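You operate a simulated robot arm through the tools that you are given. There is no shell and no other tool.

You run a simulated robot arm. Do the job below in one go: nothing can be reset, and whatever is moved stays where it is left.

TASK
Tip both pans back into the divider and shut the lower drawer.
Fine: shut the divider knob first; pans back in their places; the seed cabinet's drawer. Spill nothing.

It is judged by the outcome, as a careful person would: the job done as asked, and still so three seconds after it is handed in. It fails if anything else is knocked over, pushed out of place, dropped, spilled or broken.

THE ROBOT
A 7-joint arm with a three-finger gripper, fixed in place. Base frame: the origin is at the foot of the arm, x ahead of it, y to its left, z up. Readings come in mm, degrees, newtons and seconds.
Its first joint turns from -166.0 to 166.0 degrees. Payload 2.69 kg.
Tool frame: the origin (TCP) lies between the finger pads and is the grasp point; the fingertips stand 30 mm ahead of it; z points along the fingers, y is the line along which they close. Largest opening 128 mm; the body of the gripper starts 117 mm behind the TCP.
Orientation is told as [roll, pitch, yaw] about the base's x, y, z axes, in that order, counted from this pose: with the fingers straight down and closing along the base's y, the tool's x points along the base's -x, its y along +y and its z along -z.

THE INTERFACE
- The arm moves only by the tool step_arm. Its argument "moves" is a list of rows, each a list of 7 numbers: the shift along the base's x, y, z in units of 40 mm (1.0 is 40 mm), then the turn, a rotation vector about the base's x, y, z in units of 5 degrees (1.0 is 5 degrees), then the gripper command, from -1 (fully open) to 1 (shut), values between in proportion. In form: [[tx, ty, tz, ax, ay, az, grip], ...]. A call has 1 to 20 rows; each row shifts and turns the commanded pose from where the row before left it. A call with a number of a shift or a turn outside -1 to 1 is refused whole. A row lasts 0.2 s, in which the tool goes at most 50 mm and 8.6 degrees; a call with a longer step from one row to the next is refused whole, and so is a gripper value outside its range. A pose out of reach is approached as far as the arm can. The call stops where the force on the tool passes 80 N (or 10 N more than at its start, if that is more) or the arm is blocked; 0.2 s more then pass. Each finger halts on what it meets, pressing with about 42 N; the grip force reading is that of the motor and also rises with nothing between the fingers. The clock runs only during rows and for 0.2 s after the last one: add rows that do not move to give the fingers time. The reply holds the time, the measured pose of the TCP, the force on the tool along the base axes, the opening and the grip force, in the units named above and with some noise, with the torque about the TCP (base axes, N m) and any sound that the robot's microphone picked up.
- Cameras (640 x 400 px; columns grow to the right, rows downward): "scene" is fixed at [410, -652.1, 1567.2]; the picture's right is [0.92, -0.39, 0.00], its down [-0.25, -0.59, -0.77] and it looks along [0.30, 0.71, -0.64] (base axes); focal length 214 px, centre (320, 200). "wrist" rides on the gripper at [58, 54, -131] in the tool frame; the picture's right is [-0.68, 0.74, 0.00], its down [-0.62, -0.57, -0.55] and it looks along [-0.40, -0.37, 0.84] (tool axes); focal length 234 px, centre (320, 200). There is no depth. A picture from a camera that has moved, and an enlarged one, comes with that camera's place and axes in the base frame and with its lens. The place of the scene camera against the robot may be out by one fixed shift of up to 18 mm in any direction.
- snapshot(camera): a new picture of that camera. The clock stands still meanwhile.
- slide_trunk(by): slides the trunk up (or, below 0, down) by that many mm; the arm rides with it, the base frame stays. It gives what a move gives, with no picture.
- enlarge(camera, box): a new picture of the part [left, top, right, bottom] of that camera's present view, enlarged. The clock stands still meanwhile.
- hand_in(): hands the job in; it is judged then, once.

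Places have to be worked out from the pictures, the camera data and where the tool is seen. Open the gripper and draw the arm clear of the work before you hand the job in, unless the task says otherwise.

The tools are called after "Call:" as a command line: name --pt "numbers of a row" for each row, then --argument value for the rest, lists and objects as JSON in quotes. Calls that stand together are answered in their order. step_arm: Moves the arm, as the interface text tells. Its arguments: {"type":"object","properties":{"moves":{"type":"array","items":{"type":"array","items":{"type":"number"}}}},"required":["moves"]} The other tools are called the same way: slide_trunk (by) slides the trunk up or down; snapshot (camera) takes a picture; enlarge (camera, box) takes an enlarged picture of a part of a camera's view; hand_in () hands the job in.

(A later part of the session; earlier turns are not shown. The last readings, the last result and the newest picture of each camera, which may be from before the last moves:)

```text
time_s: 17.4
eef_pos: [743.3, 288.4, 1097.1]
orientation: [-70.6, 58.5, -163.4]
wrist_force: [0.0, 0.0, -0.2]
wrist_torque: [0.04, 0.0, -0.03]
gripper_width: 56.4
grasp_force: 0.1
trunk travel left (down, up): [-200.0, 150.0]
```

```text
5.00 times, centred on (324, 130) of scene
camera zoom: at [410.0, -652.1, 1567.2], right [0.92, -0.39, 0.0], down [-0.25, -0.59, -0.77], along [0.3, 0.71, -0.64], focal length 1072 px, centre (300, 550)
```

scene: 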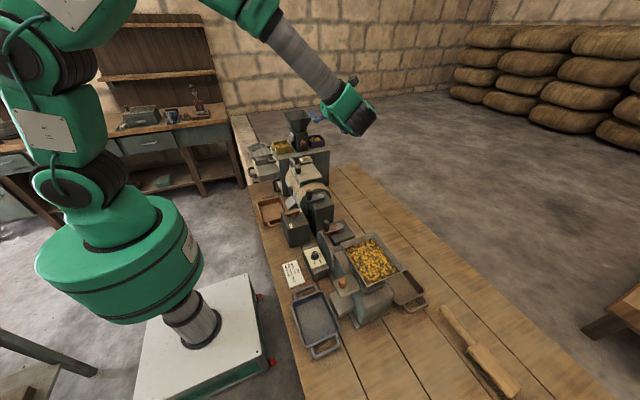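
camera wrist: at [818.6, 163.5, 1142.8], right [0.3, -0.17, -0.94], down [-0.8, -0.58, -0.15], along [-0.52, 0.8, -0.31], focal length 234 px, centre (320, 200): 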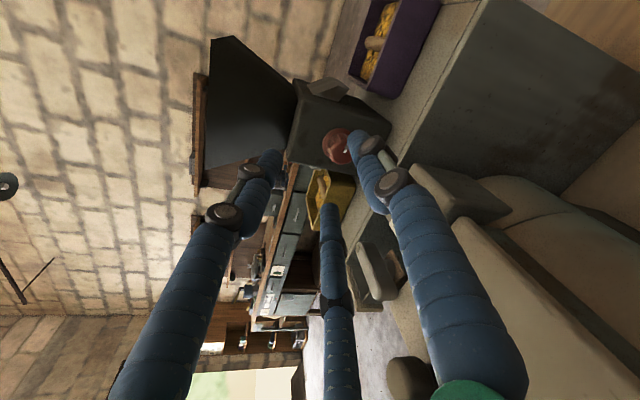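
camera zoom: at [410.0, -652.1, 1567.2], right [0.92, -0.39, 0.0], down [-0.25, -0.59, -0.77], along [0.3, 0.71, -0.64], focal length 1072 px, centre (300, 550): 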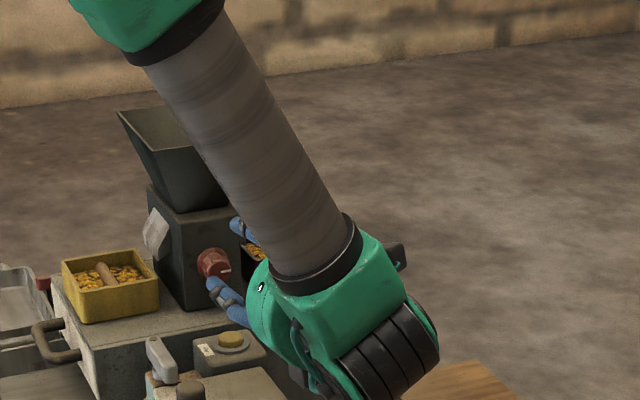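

Clean retreat: force zero, 56 mm opening, tilt 10°, one finger on top. I'll drop to a pre-grasp point on the knob's axis line and check clearance before advancing.

Call:
step_arm --pt "-0.02 0.12 -0.25 0 0 0 0.125" --pt "-0.02 0.12 -0.25 0 0 0 0.125" --pt "-0.02 0.12 -0.25 0 0 0 0.125" --pt "-0.01 0.12 0 0 0 0 0.125" --pt "0 0 0 0 0 0 0.125"

Call:
snapshot --camera "wrist"

Call:
enlarge --camera "wrist" --box '[260, 110, 420, 210]'

Call:
enlarge --camera "scene" --box '[270, 120, 366, 180]'

```text
time_s: 18.6
eef_pos: [738.6, 306.8, 1067.5]
orientation: [-70.6, 58.6, -163.3]
wrist_force: [-0.5, 0.4, 0.5]
wrist_torque: [0.0, 0.04, 0.0]
gripper_width: 56.1
grasp_force: 0.0
trunk travel left (down, up): [-200.0, 150.0]
```

```text
taken
camera wrist: at [815.1, 182.5, 1114.0], right [0.3, -0.17, -0.94], down [-0.8, -0.58, -0.15], along [-0.52, 0.8, -0.31], focal length 234 px, centre (320, 200)
```

wrist: 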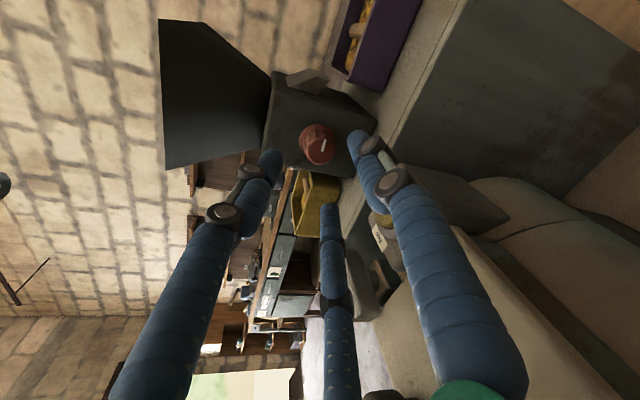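

```text
4.00 times, centred on (340, 160) of wrist
camera zoom: at [815.1, 182.5, 1114.0], right [0.3, -0.17, -0.94], down [-0.8, -0.58, -0.15], along [-0.52, 0.8, -0.31], focal length 937 px, centre (240, 360)
```

zoom: 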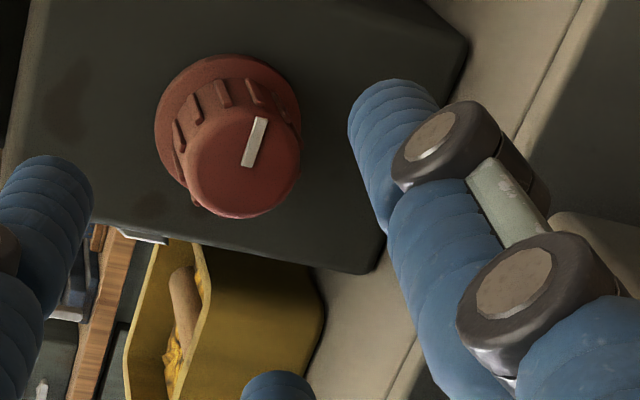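

```text
6.67 times, centred on (318, 150) of scene
camera zoom: at [410.0, -652.1, 1567.2], right [0.92, -0.39, 0.0], down [-0.25, -0.59, -0.77], along [0.3, 0.71, -0.64], focal length 1430 px, centre (333, 533)
```

zoom: 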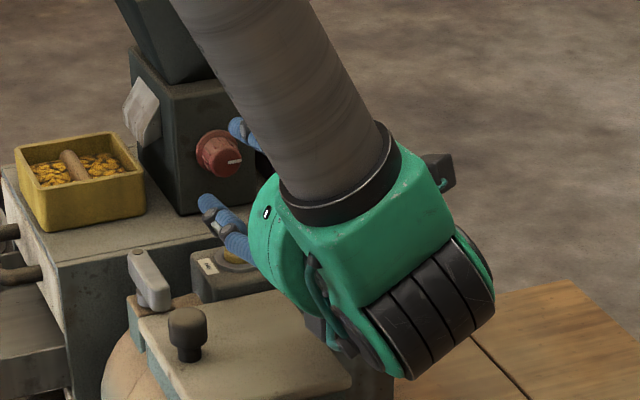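

The knob sits centred between the three fingertips, and the hub clears the drum lid. I'll advance about 60 mm along the tool axis.

Call:
step_arm --pt "0.012 0.373 -0.066 0 0 0 0.125" --pt "0.012 0.373 -0.066 0 0 0 0.125" --pt "0.012 0.373 -0.066 0 0 0 0.125" --pt "0.012 0.373 -0.066 0 0 0 0.125" --pt "0 0 0 0 0 0 0.125"

Call:
enlarge --camera "wrist" --box '[240, 110, 400, 210]'

Call:
enlarge --camera "scene" --box '[270, 120, 366, 180]'

```text
time_s: 19.8
eef_pos: [741.8, 363.3, 1058.5]
orientation: [-70.8, 58.5, -163.5]
wrist_force: [-4.7, -25.6, 4.6]
wrist_torque: [1.11, -0.12, 0.16]
gripper_width: 58.8
grasp_force: 1.5
trunk travel left (down, up): [-200.0, 150.0]
```

```text
4.00 times, centred on (320, 160) of wrist
camera zoom: at [816.5, 239.0, 1104.3], right [0.3, -0.16, -0.94], down [-0.8, -0.58, -0.15], along [-0.52, 0.8, -0.31], focal length 937 px, centre (320, 360)
```

zoom: 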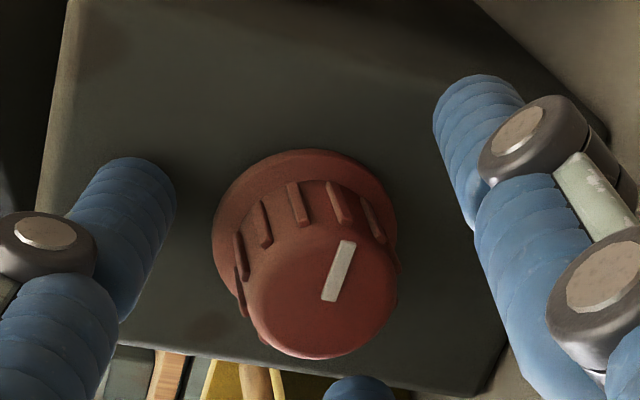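

```text
6.67 times, centred on (318, 150) of scene
camera zoom: at [410.0, -652.1, 1567.2], right [0.92, -0.39, 0.0], down [-0.25, -0.59, -0.77], along [0.3, 0.71, -0.64], focal length 1430 px, centre (333, 533)
```

zoom: 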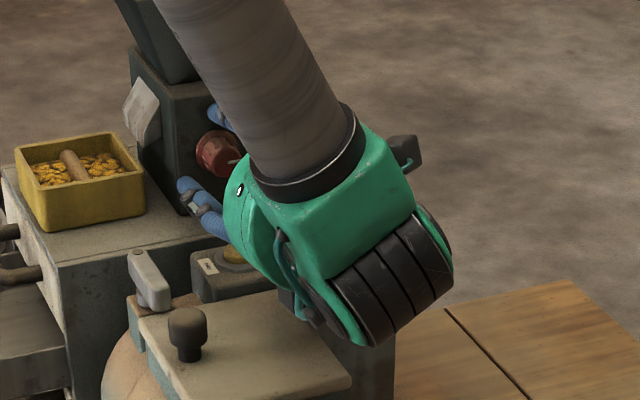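

The reading shows -25.6 N along y, so the deeper upper fingertip is touching the divider face. I'll back off 10 mm at once and flatten the tilt to about 3° so all tips sit at even depth around the knob.

Call:
step_arm --pt "-0.02 -0.4 0.05 0 0 0 0.125" --pt "0 0 -0.04 0.7 0 0 0.125" --pt "0 0 -0.04 0.7 0 0 0.125" --pt "0 0 0 0 0 0 0.125"

Call:
enlarge --camera "wrist" --box '[240, 110, 400, 210]'

Call:
enlarge --camera "scene" --box '[270, 120, 366, 180]'

```text
time_s: 20.8
eef_pos: [741.0, 350.8, 1056.2]
orientation: [-84.1, 59.9, -174.9]
wrist_force: [-0.6, 0.3, -0.1]
wrist_torque: [0.03, -0.01, 0.01]
gripper_width: 55.9
grasp_force: 0.0
trunk travel left (down, up): [-200.0, 150.0]
```

```text
4.00 times, centred on (320, 160) of wrist
camera zoom: at [816.6, 221.8, 1086.1], right [0.3, -0.05, -0.95], down [-0.8, -0.56, -0.22], along [-0.52, 0.83, -0.21], focal length 937 px, centre (320, 360)
```

zoom: 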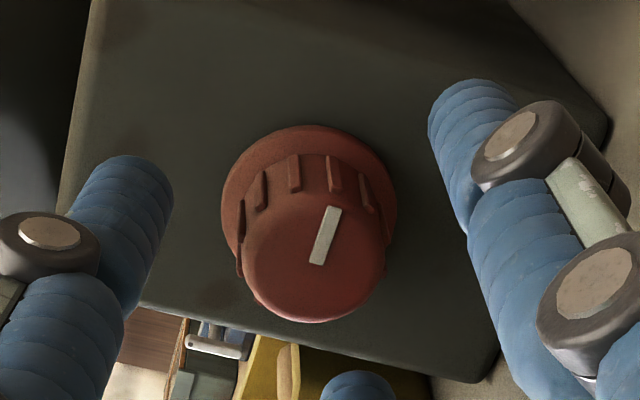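

```text
6.67 times, centred on (318, 150) of scene
camera zoom: at [410.0, -652.1, 1567.2], right [0.92, -0.39, 0.0], down [-0.25, -0.59, -0.77], along [0.3, 0.71, -0.64], focal length 1430 px, centre (333, 533)
```

zoom: 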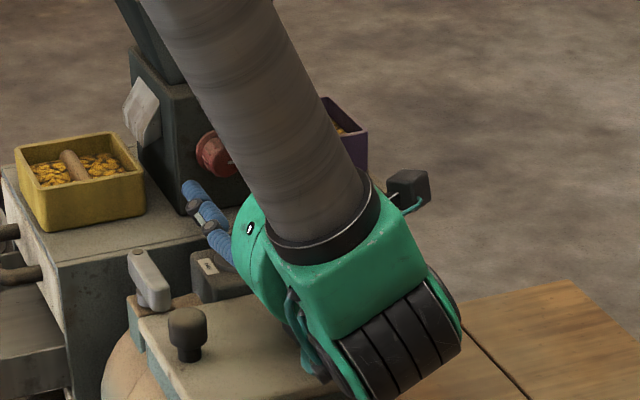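

No contact now and the knob is centred. I'll advance 10 mm and check the force.

Call:
step_arm --pt "0 0.15 -0.01 0 0 0 0.125" --pt "0 0.1 -0.01 0 0 0 0.125" --pt "0 0 0 0 0 0 0.125"

Call:
enlarge --camera "wrist" --box '[240, 110, 400, 210]'

```text
time_s: 21.6
eef_pos: [740.6, 361.2, 1055.6]
orientation: [-84.2, 59.9, -174.8]
wrist_force: [0.2, 0.9, -0.4]
wrist_torque: [0.02, 0.0, 0.0]
gripper_width: 55.9
grasp_force: 0.1
trunk travel left (down, up): [-200.0, 150.0]
```

```text
4.00 times, centred on (320, 160) of wrist
camera zoom: at [816.8, 231.4, 1086.3], right [0.3, -0.05, -0.95], down [-0.8, -0.56, -0.22], along [-0.52, 0.83, -0.21], focal length 937 px, centre (320, 360)
```

zoom: 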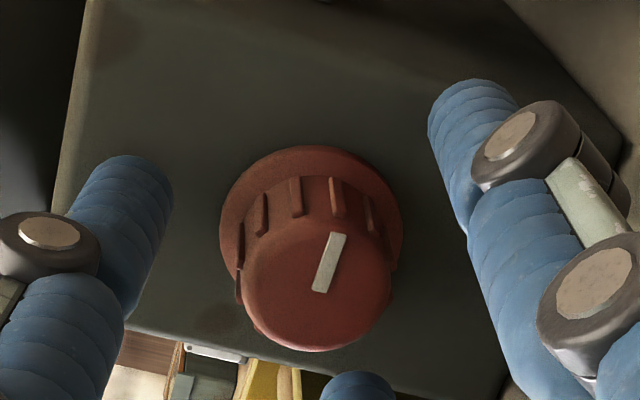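

Still no contact. I'll close on the knob without moving and read the width and forces.

Call:
step_arm --pt "0 0 0 0 0 0 0.4" --pt "0 0 0 0 0 0 0.6" --pt "0 0 0 0 0 0 1" --pt "0 0 0 0 0 0 1"

Call:
enlarge --camera "wrist" --box '[240, 110, 400, 210]'

Call:
enlarge --camera "scene" --box '[280, 120, 344, 160]'

```text
time_s: 22.6
eef_pos: [741.7, 360.7, 1055.8]
orientation: [-84.1, 59.8, -175.0]
wrist_force: [-1.0, 1.1, 2.3]
wrist_torque: [0.09, 0.05, -0.07]
gripper_width: 27.6
grasp_force: 42.0
trunk travel left (down, up): [-200.0, 150.0]
```

```text
4.00 times, centred on (320, 160) of wrist
camera zoom: at [816.6, 231.5, 1086.5], right [0.3, -0.05, -0.95], down [-0.8, -0.56, -0.22], along [-0.52, 0.83, -0.21], focal length 937 px, centre (320, 360)
```

zoom: 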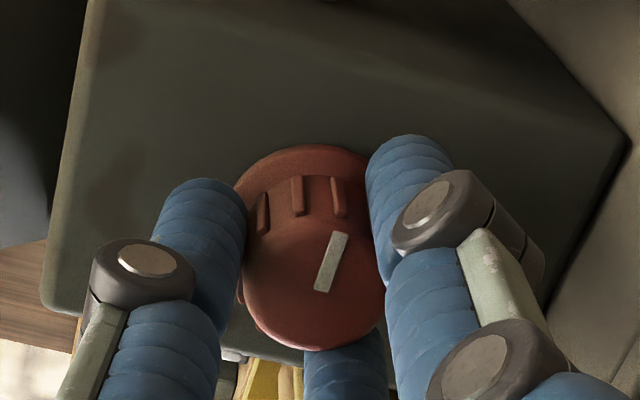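

```text
10.00 times, centred on (312, 140) of scene
camera zoom: at [410.0, -652.1, 1567.2], right [0.92, -0.39, 0.0], down [-0.25, -0.59, -0.77], along [0.3, 0.71, -0.64], focal length 2145 px, centre (400, 800)
```

zoom: 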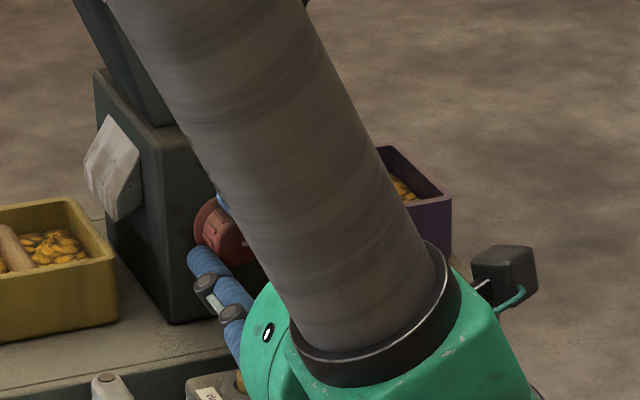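

Firm three-finger grip on the knob (27.6 mm, 42 N). I'll try a small clockwise turn (closing by convention) about the knob axis and watch the torque.

Call:
step_arm --pt "0 0 0 0 0.6 0 1" --pt "0 0 0 0 0.6 0 1" --pt "0 0 0 0 0.6 0 1" --pt "0 0 0 0 0 0 1"

Call:
enlarge --camera "wrist" --box '[240, 110, 400, 210]'

```text
time_s: 23.6
eef_pos: [740.5, 360.2, 1056.3]
orientation: [-85.5, 51.0, -175.9]
wrist_force: [-13.0, 6.4, 14.5]
wrist_torque: [0.71, -0.11, 0.76]
gripper_width: 26.2
grasp_force: 44.8
trunk travel left (down, up): [-200.0, 150.0]
```

```text
4.00 times, centred on (320, 160) of wrist
camera zoom: at [819.8, 231.5, 1074.8], right [0.15, -0.05, -0.99], down [-0.82, -0.56, -0.1], along [-0.55, 0.83, -0.12], focal length 937 px, centre (320, 360)
```

zoom: 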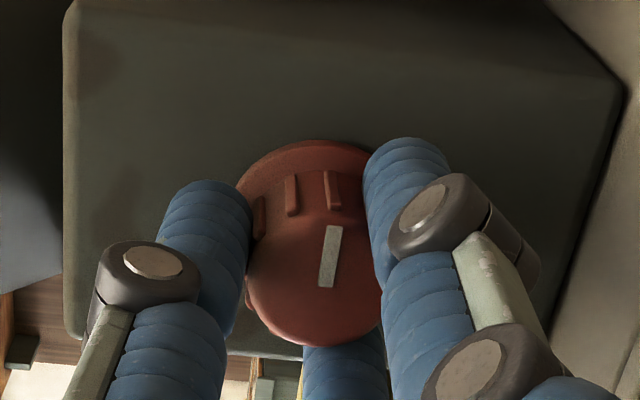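

The pointer's image shifted by about the hand's own turn, so the knob seems to have stayed put — it doesn't go clockwise. I'll undo that and try the same small turn counterclockwise.

Call:
step_arm --pt "0 0 0 0 -0.6 0 1" --pt "0 0 0 0 -0.6 0 1" --pt "0 0 0 0 -0.6 0 1" --pt "0 0 0 0 0 0 1"

Call:
enlarge --camera "wrist" --box '[240, 110, 400, 210]'

Call:
step_arm --pt "0 0 0 0 -0.6 0 1" --pt "0 0 0 0 -0.6 0 1" --pt "0 0 0 0 -0.6 0 1" --pt "0 0 0 0 0 0 1"

Call:
enlarge --camera "wrist" --box '[240, 110, 400, 210]'

```text
time_s: 24.6
eef_pos: [739.9, 361.1, 1055.6]
orientation: [-84.1, 60.1, -175.0]
wrist_force: [-14.6, 6.7, 24.2]
wrist_torque: [0.85, 0.02, 0.34]
gripper_width: 26.0
grasp_force: 45.2
trunk travel left (down, up): [-200.0, 150.0]
```

```text
4.00 times, centred on (320, 160) of wrist
camera zoom: at [815.5, 231.4, 1087.2], right [0.3, -0.05, -0.95], down [-0.8, -0.56, -0.22], along [-0.52, 0.83, -0.21], focal length 937 px, centre (320, 360)
```

zoom: 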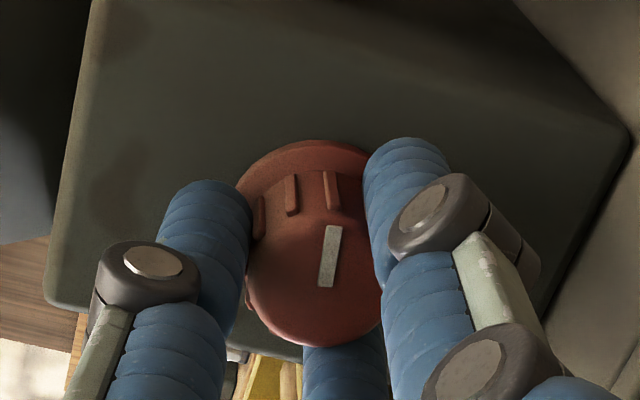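

```text
time_s: 25.6
eef_pos: [739.9, 361.0, 1056.7]
orientation: [-82.0, 69.0, -172.9]
wrist_force: [-10.5, 4.5, 22.9]
wrist_torque: [0.57, -0.03, 0.34]
gripper_width: 26.2
grasp_force: 44.8
trunk travel left (down, up): [-200.0, 150.0]
```

```text
4.00 times, centred on (320, 160) of wrist
camera zoom: at [809.6, 231.4, 1098.7], right [0.45, -0.05, -0.89], down [-0.75, -0.56, -0.35], along [-0.48, 0.83, -0.29], focal length 937 px, centre (320, 360)
```

zoom: 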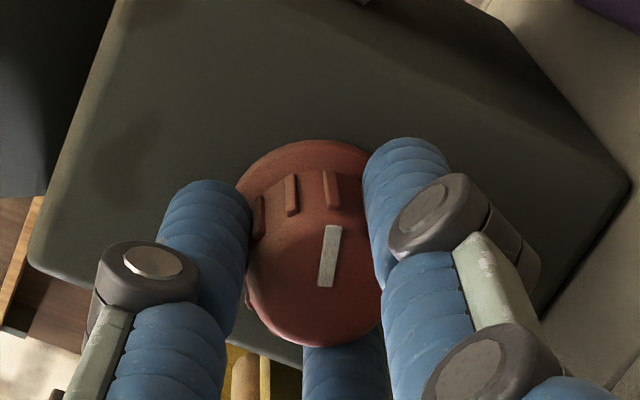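

Now the pointer stays fixed relative to the fingers while the hand turns counterclockwise: the knob is turning that way (about 18° so far) and was at its clockwise stop. I'll continue counterclockwise another 20°, easing the sideways load slightly.

Call:
step_arm --pt "-0.01 0 0.03 0 -0.8 0 1" --pt "-0.01 0 0.02 0 -0.8 0 1" --pt "0 0 0 0 -0.8 0 1" --pt "0 0 0 0 -0.8 0 1" --pt "0 0 0 0 -0.8 0 1" --pt "0 0 0 0 0 0 1"

Call:
snapshot --camera "wrist"

Call:
enlarge --camera "wrist" --box '[240, 110, 400, 210]'

Call:
enlarge --camera "scene" --box '[270, 120, 366, 180]'

```text
time_s: 27.0
eef_pos: [738.6, 360.9, 1056.0]
orientation: [-19.8, 87.1, -111.3]
wrist_force: [-6.5, 1.2, 4.9]
wrist_torque: [0.11, 0.01, 0.14]
gripper_width: 26.0
grasp_force: 44.8
trunk travel left (down, up): [-200.0, 150.0]
```

```text
taken
camera wrist: at [790.5, 231.4, 1119.9], right [0.72, -0.05, -0.69], down [-0.59, -0.56, -0.58], along [-0.36, 0.83, -0.44], focal length 234 px, centre (320, 200)
```

wrist: 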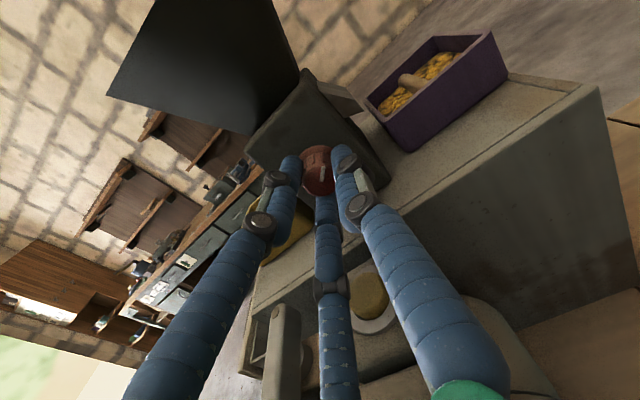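

```text
4.00 times, centred on (320, 160) of wrist
camera zoom: at [790.5, 231.4, 1119.9], right [0.72, -0.05, -0.69], down [-0.59, -0.56, -0.58], along [-0.36, 0.83, -0.44], focal length 937 px, centre (320, 360)
```

zoom: 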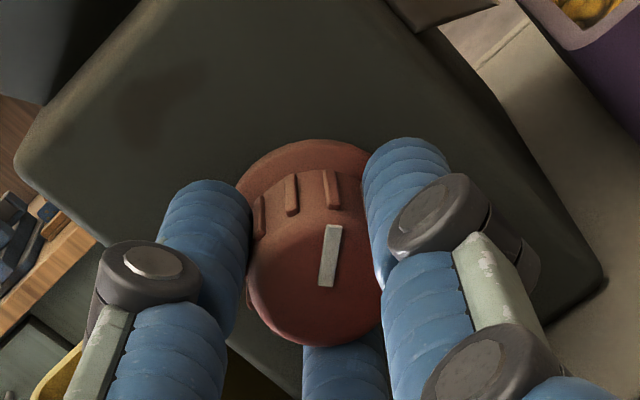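

```text
6.67 times, centred on (318, 150) of scene
camera zoom: at [410.0, -652.1, 1567.2], right [0.92, -0.39, 0.0], down [-0.25, -0.59, -0.77], along [0.3, 0.71, -0.64], focal length 1430 px, centre (333, 533)
```

zoom: 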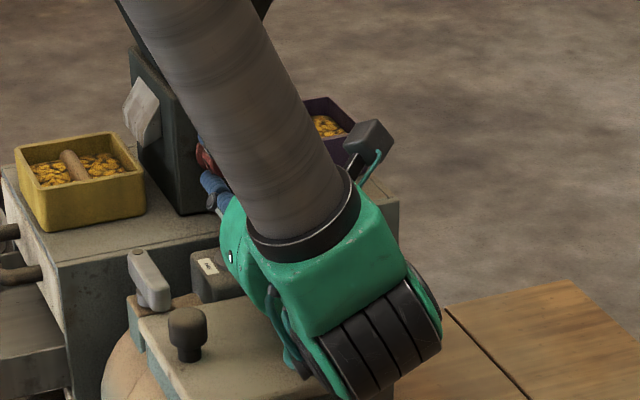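

The knob followed: the pointer is now about 40° counterclockwise from its start. I'll release slightly (40 mm), roll the hand back clockwise 50° and regrip to keep the lower fingers away from the clay button.

Call:
step_arm --pt "0 0 0 0 0 0 0.375" --pt "0 0 0 0 0 0 0.375" --pt "0 0 0 0 1 0 0.375" --pt "0 0 0 0 1 0 0.375" --pt "0 0 0 0 1 0 0.375" --pt "0 0 0 0 1 0 0.375" --pt "0 0 0 0 1 0 0.375" --pt "0 0 0 0 1 0 0.375" --pt "0 0 0 0 1 0 0.375" --pt "0 0 0 0 1 0 0.375" --pt "0 0 0 0 1 0 0.375" --pt "0 0 0 0 1 0 0.375" --pt "0 0 0 0 0 0 0.375"

Call:
enlarge --camera "wrist" --box '[240, 110, 400, 210]'

Call:
enlarge --camera "scene" --box '[270, 120, 366, 180]'

```text
time_s: 29.8
eef_pos: [739.9, 360.9, 1056.7]
orientation: [-86.4, 38.9, -176.6]
wrist_force: [-0.1, 0.2, 0.1]
wrist_torque: [0.01, 0.01, 0.0]
gripper_width: 40.1
grasp_force: 0.1
trunk travel left (down, up): [-200.0, 150.0]
```

```text
4.00 times, centred on (320, 160) of wrist
camera zoom: at [821.5, 231.8, 1058.2], right [-0.06, -0.05, -1.0], down [-0.82, -0.56, 0.08], along [-0.56, 0.83, -0.01], focal length 937 px, centre (320, 360)
```

zoom: 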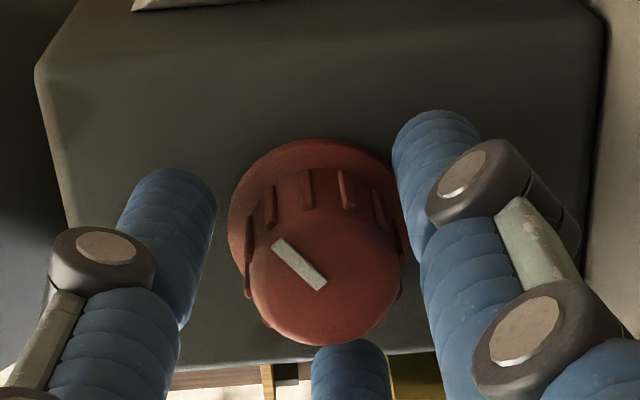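

```text
6.67 times, centred on (318, 150) of scene
camera zoom: at [410.0, -652.1, 1567.2], right [0.92, -0.39, 0.0], down [-0.25, -0.59, -0.77], along [0.3, 0.71, -0.64], focal length 1430 px, centre (333, 533)
```

zoom: 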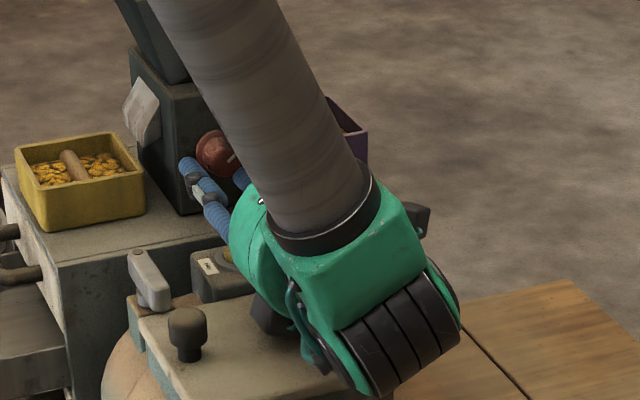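

The knob held its place and nothing touches. I'll regrip and turn counterclockwise 50°.

Call:
step_arm --pt "0 0 0 0 0 0 0.7" --pt "0 0 0 0 0 0 1" --pt "0 0 0 0 0 0 1" --pt "0 0 0 0 -0.8 0 1" --pt "0 0 0 0 -0.8 0 1" --pt "0 0 0 0 -0.8 0 1" --pt "0 0 0 0 -0.8 0 1" --pt "0 0 0 0 -0.8 0 1" --pt "0 0 0 0 -0.8 0 1" --pt "0 0 0 0 0 0 1"

Call:
enlarge --camera "wrist" --box '[240, 110, 400, 210]'

```text
time_s: 32.0
eef_pos: [740.3, 360.1, 1056.9]
orientation: [-83.5, 62.9, -174.2]
wrist_force: [-1.6, -0.5, -1.2]
wrist_torque: [-0.09, 0.0, 0.12]
gripper_width: 27.1
grasp_force: 45.3
trunk travel left (down, up): [-200.0, 150.0]
```

```text
4.00 times, centred on (320, 160) of wrist
camera zoom: at [813.7, 231.7, 1091.2], right [0.35, -0.05, -0.94], down [-0.78, -0.56, -0.26], along [-0.51, 0.83, -0.24], focal length 937 px, centre (320, 360)
```

zoom: 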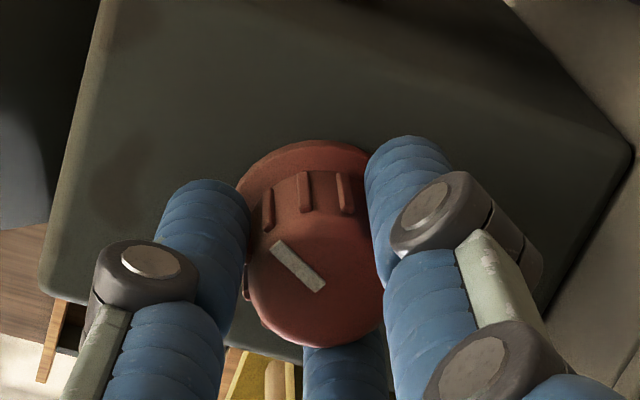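

The knob follows smoothly (now about 62°). I'll continue another 25° counterclockwise.

Call:
step_arm --pt "0 0 0 0 -0.8 0 1" --pt "0 0 0 0 -0.8 0 1" --pt "0 0 0 0 -0.8 0 1" --pt "0 0 0 0 -0.8 0 1" --pt "0 0 0 0 -0.8 0 1" --pt "0 0 0 0 -0.8 0 1" --pt "0 0 0 0 0 0 1"

Call:
enlarge --camera "wrist" --box '[240, 110, 400, 210]'

```text
time_s: 33.6
eef_pos: [739.5, 361.0, 1056.2]
orientation: [-47.7, 86.1, -139.2]
wrist_force: [-7.3, 3.0, 0.0]
wrist_torque: [0.14, -0.02, 0.29]
gripper_width: 27.1
grasp_force: 44.7
trunk travel left (down, up): [-200.0, 150.0]
```

```text
4.00 times, centred on (320, 160) of wrist
camera zoom: at [792.8, 231.7, 1118.2], right [0.7, -0.05, -0.71], down [-0.61, -0.56, -0.56], along [-0.37, 0.83, -0.42], focal length 937 px, centre (320, 360)
```

zoom: 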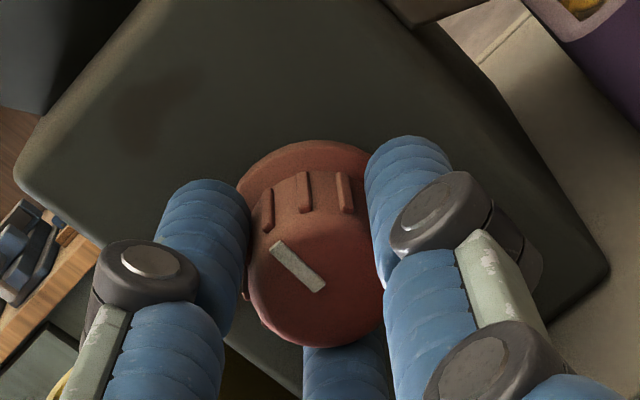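

The pointer now stands almost straight up (about 86°). I'll turn a further 10° to feel for a stop.

Call:
step_arm --pt "0 0 0 0 -0.5 0 1" --pt "0 0 0 0 -0.5 0 1" --pt "0 0 0 0 -0.5 0 1" --pt "0 0 0 0 -0.5 0 1" --pt "0 0 0 0 0 0 1"

Call:
enlarge --camera "wrist" --box '[240, 110, 400, 210]'

```text
time_s: 34.8
eef_pos: [740.5, 360.7, 1056.8]
orientation: [71.3, 82.5, -20.3]
wrist_force: [-17.6, 4.3, -1.3]
wrist_torque: [0.16, 0.08, 0.64]
gripper_width: 26.3
grasp_force: 45.2
trunk travel left (down, up): [-200.0, 150.0]
```

```text
4.00 times, centred on (320, 160) of wrist
camera zoom: at [781.2, 231.5, 1126.4], right [0.81, -0.05, -0.58], down [-0.5, -0.56, -0.66], along [-0.29, 0.83, -0.48], focal length 937 px, centre (320, 360)
```

zoom: 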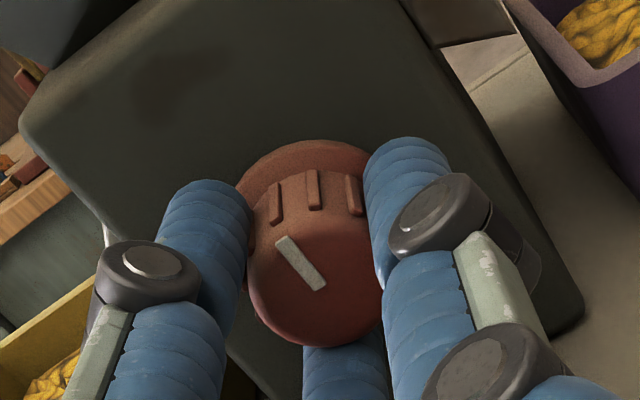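

The knob began slipping in the fingers and side force rose: that's the counterclockwise stop, with the pointer straight up, 90° from where it started. I'll release, back straight out and check the knob.

Call:
step_arm --pt "0 0 0 0 0 0 0.375" --pt "0 0 0 0 0 0 0.25" --pt "0 0 0 0 0 0 0.25" --pt "0 -0.5 0.03 0 0 0 0.25" --pt "0 -0.5 0.03 0 0 0 0.25" --pt "0 -0.5 0.03 0 0 0 0.25" --pt "0 -0.5 0.03 0 0 0 0.25" --pt "0 0 0.8 0 0 0 0.25" --pt "0 0 0.9 0 0 0 0.25" --pt "0 0 0.9 0 0 0 0.25" --pt "0 0 0 0 0 0 0.25"

Call:
snapshot --camera "wrist"

Call:
enlarge --camera "scene" --box '[270, 110, 350, 160]'

```text
time_s: 37.2
eef_pos: [738.4, 282.5, 1165.7]
orientation: [71.5, 82.6, -20.2]
wrist_force: [0.1, 0.0, 1.2]
wrist_torque: [-0.03, 0.05, -0.06]
gripper_width: 47.8
grasp_force: 0.0
trunk travel left (down, up): [-200.0, 150.0]
```

```text
taken
camera wrist: at [780.1, 153.0, 1235.3], right [0.81, -0.05, -0.58], down [-0.5, -0.56, -0.66], along [-0.29, 0.83, -0.48], focal length 234 px, centre (320, 200)
```

wrist: 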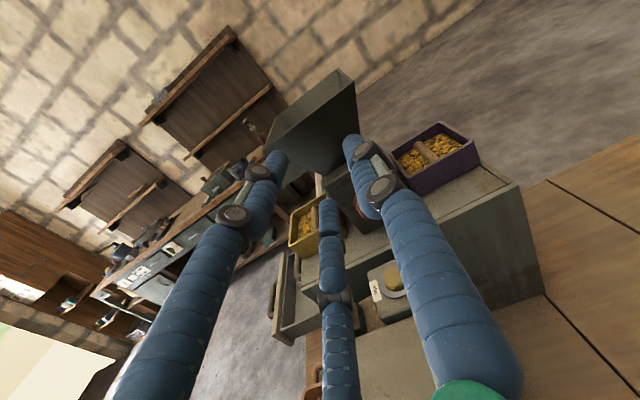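

```text
8.00 times, centred on (310, 135) of scene
camera zoom: at [410.0, -652.1, 1567.2], right [0.92, -0.39, 0.0], down [-0.25, -0.59, -0.77], along [0.3, 0.71, -0.64], focal length 1716 px, centre (400, 720)
```

zoom: 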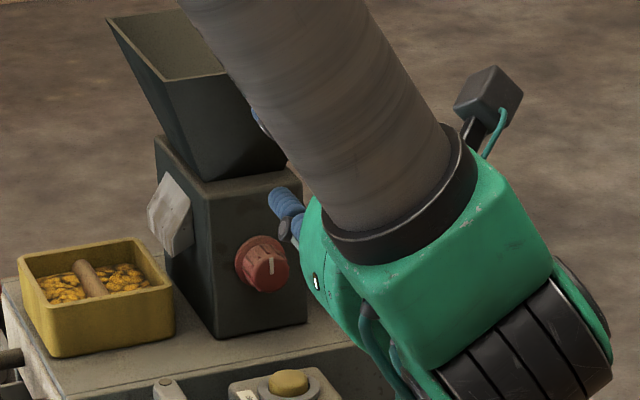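

The pointer now stands at 12 o'clock, and the hopper and divider are exactly where they were. Since the hand is three-fingered, I'll grip each pan from outside, with one finger on the wall away from the divider and two on the ±y walls. First I'll rise and turn the tool vertical for a close view of the yellow pan.

Call:
step_arm --pt "-0.1 -0.1 0.9 -1 0 0 0" --pt "-0.1 -0.1 0.9 -1 0 0 0" --pt "-0.1 0 0.9 -1 0 0 -0.5" --pt "-0.1 0 0.9 -1 0 0 -1" --pt "-0.1 0 0.9 -1 0 0 -1" --pt "-0.2 0.5 0 -1 0 0 -1" --pt "-0.2 0.5 0 -1 0 0 -1" --pt "-0.2 0.5 0 -1 0 0 -1" --pt "-0.2 0.5 0 -1 0 0 -1" --pt "-0.2 0.6 0 -1 0 0 -1" --pt "-0.2 0.6 0 -1 0 0 -1" --pt "-0.2 0.6 0 -1 0 0 -1" --pt "-0.2 0.6 0 -1 0 0 -1" --pt "-0.3 0.6 0 -1 0 0 -1" --pt "-0.3 0.6 0 -1 0 0 -1" --pt "-0.3 0.6 0 -1 0 0 -1" --pt "-0.3 0.6 0 -1 0 0 -1" --pt "-0.3 0.3 0 -0.5 0 0 -1" --pt "0 0 0 0 0 0 -1"

Call:
snapshot --camera "wrist"

```text
time_s: 41.2
eef_pos: [597.0, 558.0, 1345.8]
orientation: [1.9, -0.1, -83.0]
wrist_force: [0.2, 0.1, -0.3]
wrist_torque: [-0.02, -0.02, 0.03]
gripper_width: 127.9
grasp_force: 0.1
trunk travel left (down, up): [-200.0, 150.0]
```

```text
taken
camera wrist: at [638.2, 621.8, 1478.4], right [0.81, -0.58, 0.02], down [-0.5, -0.68, 0.53], along [-0.29, -0.44, -0.85], focal length 234 px, centre (320, 200)
```

wrist: 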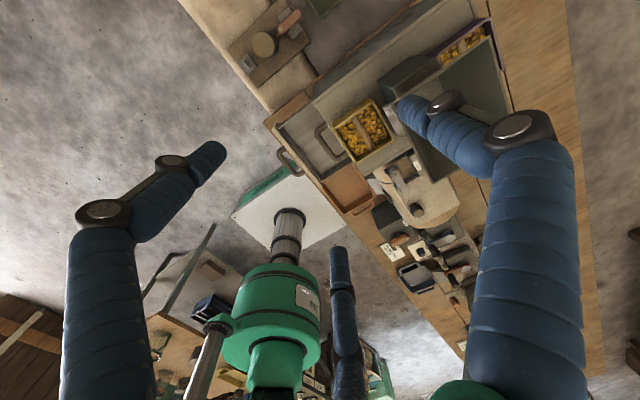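

Good view from here at z≈1478. I'll zoom on the yellow pan and the cabinet front to measure them.

Call:
enlarge --camera "wrist" --box '[316, 80, 412, 140]'

Call:
enlarge --camera "wrist" --box '[330, 90, 394, 170]'

Call:
enlarge --camera "wrist" --box '[260, 80, 380, 210]'

```text
6.67 times, centred on (364, 110) of wrist
camera zoom: at [638.2, 621.8, 1478.4], right [0.81, -0.58, 0.02], down [-0.5, -0.68, 0.53], along [-0.29, -0.44, -0.85], focal length 1561 px, centre (27, 800)
```

zoom: 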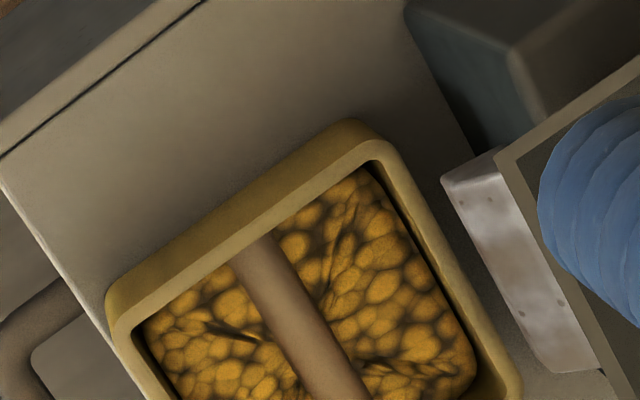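

```text
5.00 times, centred on (362, 130) of wrist
camera zoom: at [638.2, 621.8, 1478.4], right [0.81, -0.58, 0.02], down [-0.5, -0.68, 0.53], along [-0.29, -0.44, -0.85], focal length 1171 px, centre (110, 550)
```

zoom: 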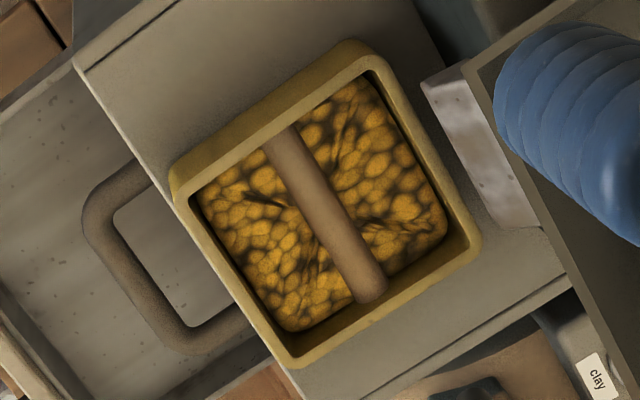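

```text
3.08 times, centred on (320, 145) of wrist
camera zoom: at [638.2, 621.8, 1478.4], right [0.81, -0.58, 0.02], down [-0.5, -0.68, 0.53], along [-0.29, -0.44, -0.85], focal length 720 px, centre (320, 369)
```

zoom: 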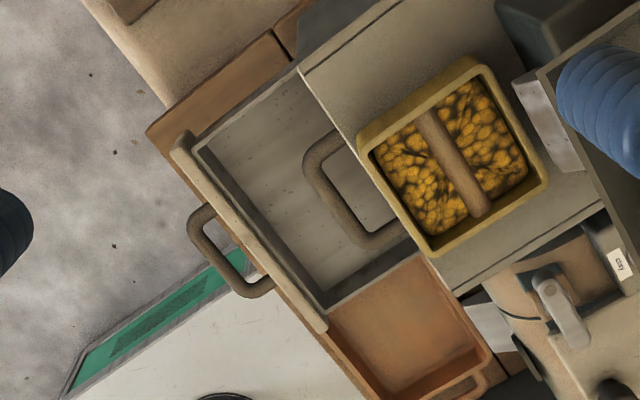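

I have a full view of the yellow pan, but my height estimates disagree (rim somewhere between 1010 and 1045). I'll go lower with yaw -30°, the yaw I'd grip at, and take two views from shifted positions to fix the heights.

Call:
step_arm --pt "-0.1 0.05 -0.3 -0.38 0 1 -1" --pt "-0.1 0.05 -0.3 0 0 1 -1" --pt "-0.1 0 -0.3 0 0 1 -1" --pt "-0.1 0 -0.3 0 0 1 -1" --pt "-0.1 0 -0.3 0 0 1 -1" --pt "-0.1 0 -0.3 0 0 1 -1" --pt "-0.1 0 -0.3 0 0 1 -1" --pt "-0.1 0 -0.3 0 0 1 -1" --pt "0 0 -0.3 0 0 1 -1" --pt "0 0 -0.2 0 0 1 -1" --pt "0 0 0 0 0 0.6 -1" --pt "0 0 0 0 0 0 -1"

Call:
snapshot --camera "wrist"

```text
time_s: 43.8
eef_pos: [564.3, 560.7, 1229.1]
orientation: [1.4, -2.0, -30.0]
wrist_force: [0.3, 0.1, -0.8]
wrist_torque: [0.02, 0.01, 0.01]
gripper_width: 128.0
grasp_force: 0.1
trunk travel left (down, up): [-200.0, 150.0]
```

```text
taken
camera wrist: at [535.2, 635.3, 1359.7], right [0.95, 0.3, 0.04], down [0.23, -0.8, 0.55], along [0.2, -0.52, -0.83], focal length 234 px, centre (320, 200)
```

wrist: 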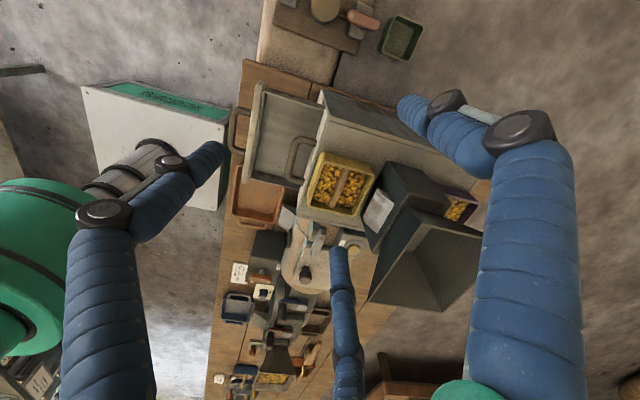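

The hand is at (564, 561, 1229), nearly vertical. I'll zoom in on the pan here, then shift 80 mm toward -y for a second view.

Call:
enlarge --camera "wrist" --box '[292, 140, 388, 200]'

Call:
enlarge --camera "wrist" --box '[270, 85, 430, 185]'

Call:
step_arm --pt "0 -0.7 0 0 0 0 -1" --pt "0 -0.7 0 0 0 0 -1" --pt "0 -0.7 0 0 0 0 -1" --pt "0 0 0 0 0 0 -1"

Call:
snapshot --camera "wrist"

```text
6.67 times, centred on (340, 170) of wrist
camera zoom: at [535.2, 635.3, 1359.7], right [0.95, 0.3, 0.04], down [0.23, -0.8, 0.55], along [0.2, -0.52, -0.83], focal length 1561 px, centre (187, 400)
```

zoom: 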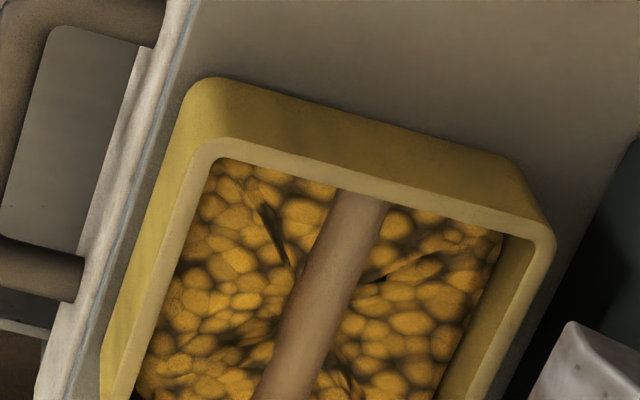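

```text
4.00 times, centred on (350, 135) of wrist
camera zoom: at [535.2, 635.3, 1359.7], right [0.95, 0.3, 0.04], down [0.23, -0.8, 0.55], along [0.2, -0.52, -0.83], focal length 937 px, centre (200, 460)
```

zoom: 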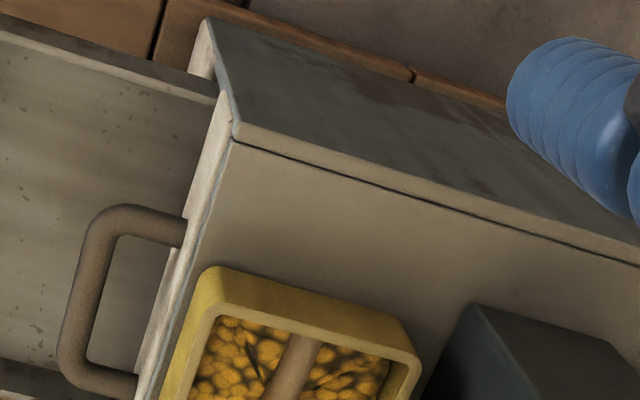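

```text
time_s: 44.8
eef_pos: [564.1, 476.0, 1230.7]
orientation: [1.5, -1.9, -30.1]
wrist_force: [0.0, -0.5, 0.0]
wrist_torque: [0.02, 0.0, -0.05]
gripper_width: 128.0
grasp_force: 0.0
trunk travel left (down, up): [-200.0, 150.0]
```

```text
taken
camera wrist: at [533.8, 551.5, 1360.0], right [0.95, 0.3, 0.04], down [0.23, -0.8, 0.55], along [0.2, -0.52, -0.83], focal length 234 px, centre (320, 200)
```

wrist: 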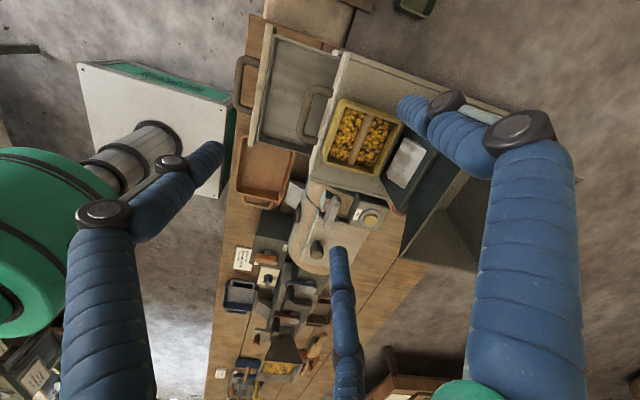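

Call:
enlarge --camera "wrist" --box '[312, 90, 408, 150]'

Call:
enlarge --camera "wrist" --box '[312, 120, 408, 180]'

Call:
enlarge --camera "wrist" --box '[230, 20, 390, 220]'

```text
6.67 times, centred on (360, 120) of wrist
camera zoom: at [533.8, 551.5, 1360.0], right [0.95, 0.3, 0.04], down [0.23, -0.8, 0.55], along [0.2, -0.52, -0.83], focal length 1561 px, centre (53, 733)
```

zoom: 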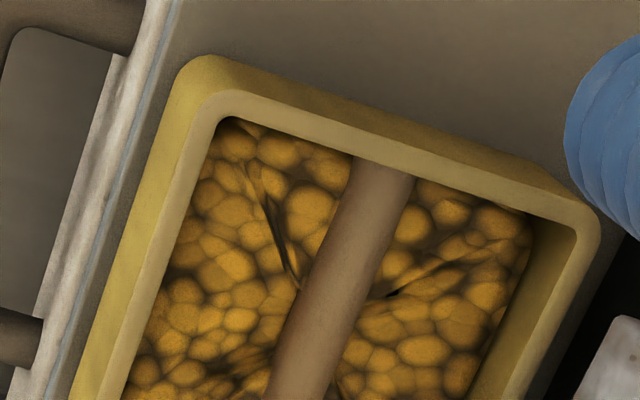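

```text
6.67 times, centred on (360, 150) of wrist
camera zoom: at [533.8, 551.5, 1360.0], right [0.95, 0.3, 0.04], down [0.23, -0.8, 0.55], along [0.2, -0.52, -0.83], focal length 1561 px, centre (53, 533)
```

zoom: 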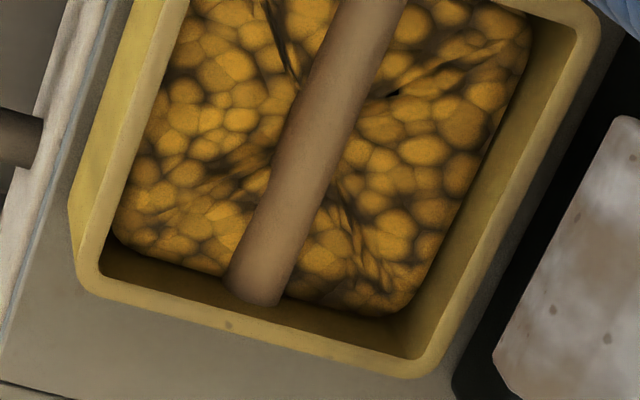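

```text
2.00 times, centred on (310, 120) of wrist
camera zoom: at [533.8, 551.5, 1360.0], right [0.95, 0.3, 0.04], down [0.23, -0.8, 0.55], along [0.2, -0.52, -0.83], focal length 468 px, centre (340, 360)
```

zoom: 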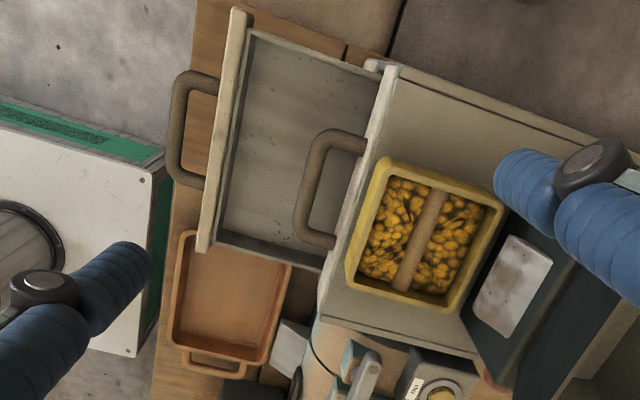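

From this pair the yellow pan's rim comes out at x 596–684, y 417–503, z≈1040, with the cabinet top at about 1000. Before committing I'll dry-run the pour pose with the empty hand to be sure the arm can reach it: lean 12°, rise to 1300, move over the hopper, then tip about x.

Call:
step_arm --pt "0 0 0.6 0 -0.96 0 -1" --pt "0 0 0.6 0 -0.96 0 -1" --pt "0 0 0.55 0 0 0 -1" --pt "0.8 0.1 0 0 0 0 -1" --pt "0.8 0.1 0 0 0 0 -1" --pt "0.8 0.1 0 0 0 0 -1" --pt "0.8 0.1 0 0 0 0 -1" --pt "0.8 0.1 0 0 0 0 -1" --pt "0.33 0.0 0 0 0 0 -1" --pt "0 0 0 0 0 0 -1"

Call:
step_arm --pt "0 0 0 1 0 0 -1" --pt "0 0 0 1 0 0 -1" --pt "0 0 0 1 0 0 -1" --pt "0 -0.05 0 1 0 0 -1" --pt "0 -0.05 0 1 0 0 -1" --pt "0 -0.05 0 1 0 0 -1" --pt "0 -0.05 0 1 0 0 -1" --pt "0 -0.05 0 1 0 0 -1" --pt "0 -0.06 0 1 0 0 -1" --pt "0 -0.06 0 1 0 0 -1" --pt "0 -0.06 0 1 0 0 -1" --pt "0 -0.06 0 1 0 0 -1" --pt "0 -0.08 0 1 0 0 -1" --pt "0 -0.08 0 1 0 0 -1" --pt "0 -0.08 0 1 0 0 -1" --pt "0 -0.08 0 1 0 0 -1" --pt "0 -0.08 0 1 0 0 -1" --pt "0 -0.08 0 1 0 0 -1" --pt "0 0 0 0 0 0 -1"

Call:
step_arm --pt "0 -0.08 0 1 0 0 -1" --pt "0 -0.08 0 1 0 0 -1" --pt "0 -0.08 0 1 0 0 -1" --pt "0 -0.08 0 1 0 0 -1" --pt "0 -0.06 0 1 0 0 -1" --pt "0 -0.06 0 1 0 0 -1" --pt "0 -0.06 0 1 0 0 -1" --pt "0 -0.06 0 1 0 0 -1" --pt "0 0 0 0 0 0 -1"

Call:
snapshot --camera "scene"

Call:
enlarge --camera "scene" --box '[240, 40, 400, 160]'

```text
time_s: 47.0
eef_pos: [738.4, 496.1, 1300.1]
orientation: [6.4, -10.2, -30.5]
wrist_force: [0.1, 0.8, 0.5]
wrist_torque: [-0.01, -0.03, 0.01]
gripper_width: 127.9
grasp_force: 0.0
trunk travel left (down, up): [-200.0, 150.0]
```

```text
time_s: 51.0
eef_pos: [738.3, 457.7, 1298.4]
orientation: [90.3, 30.1, -11.7]
wrist_force: [0.1, -0.3, -0.6]
wrist_torque: [0.01, 0.04, -0.01]
gripper_width: 127.8
grasp_force: 0.0
trunk travel left (down, up): [-200.0, 150.0]
```

```text
time_s: 53.0
eef_pos: [738.8, 436.2, 1298.3]
orientation: [137.0, 29.8, 12.4]
wrist_force: [0.0, -0.1, -0.7]
wrist_torque: [-0.01, 0.02, 0.05]
gripper_width: 128.3
grasp_force: 0.0
trunk travel left (down, up): [-200.0, 150.0]
```

```text
taken
```

scene: 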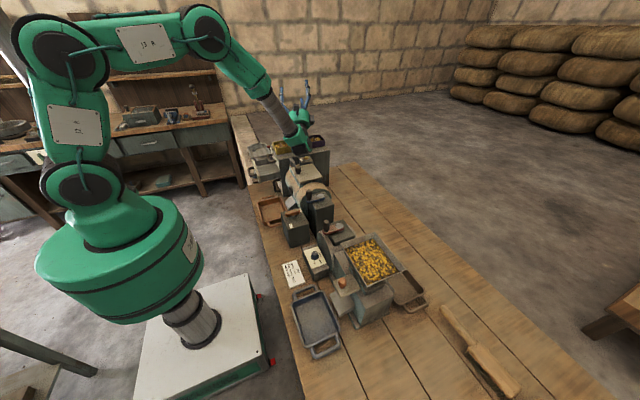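

```text
3.33 times, centred on (320, 100) of scene
camera zoom: at [410.0, -652.1, 1567.2], right [0.92, -0.39, 0.0], down [-0.25, -0.59, -0.77], along [0.3, 0.71, -0.64], focal length 715 px, centre (320, 533)
```

zoom: 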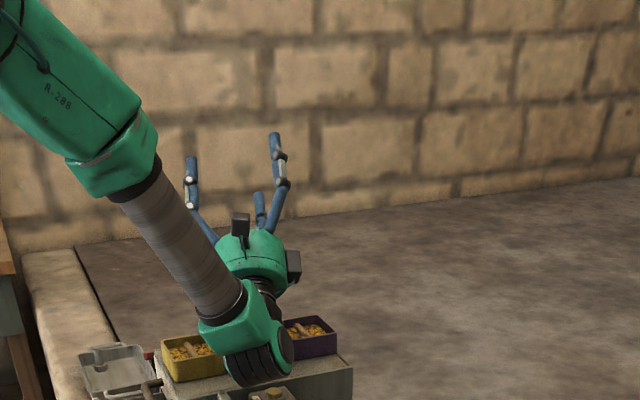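

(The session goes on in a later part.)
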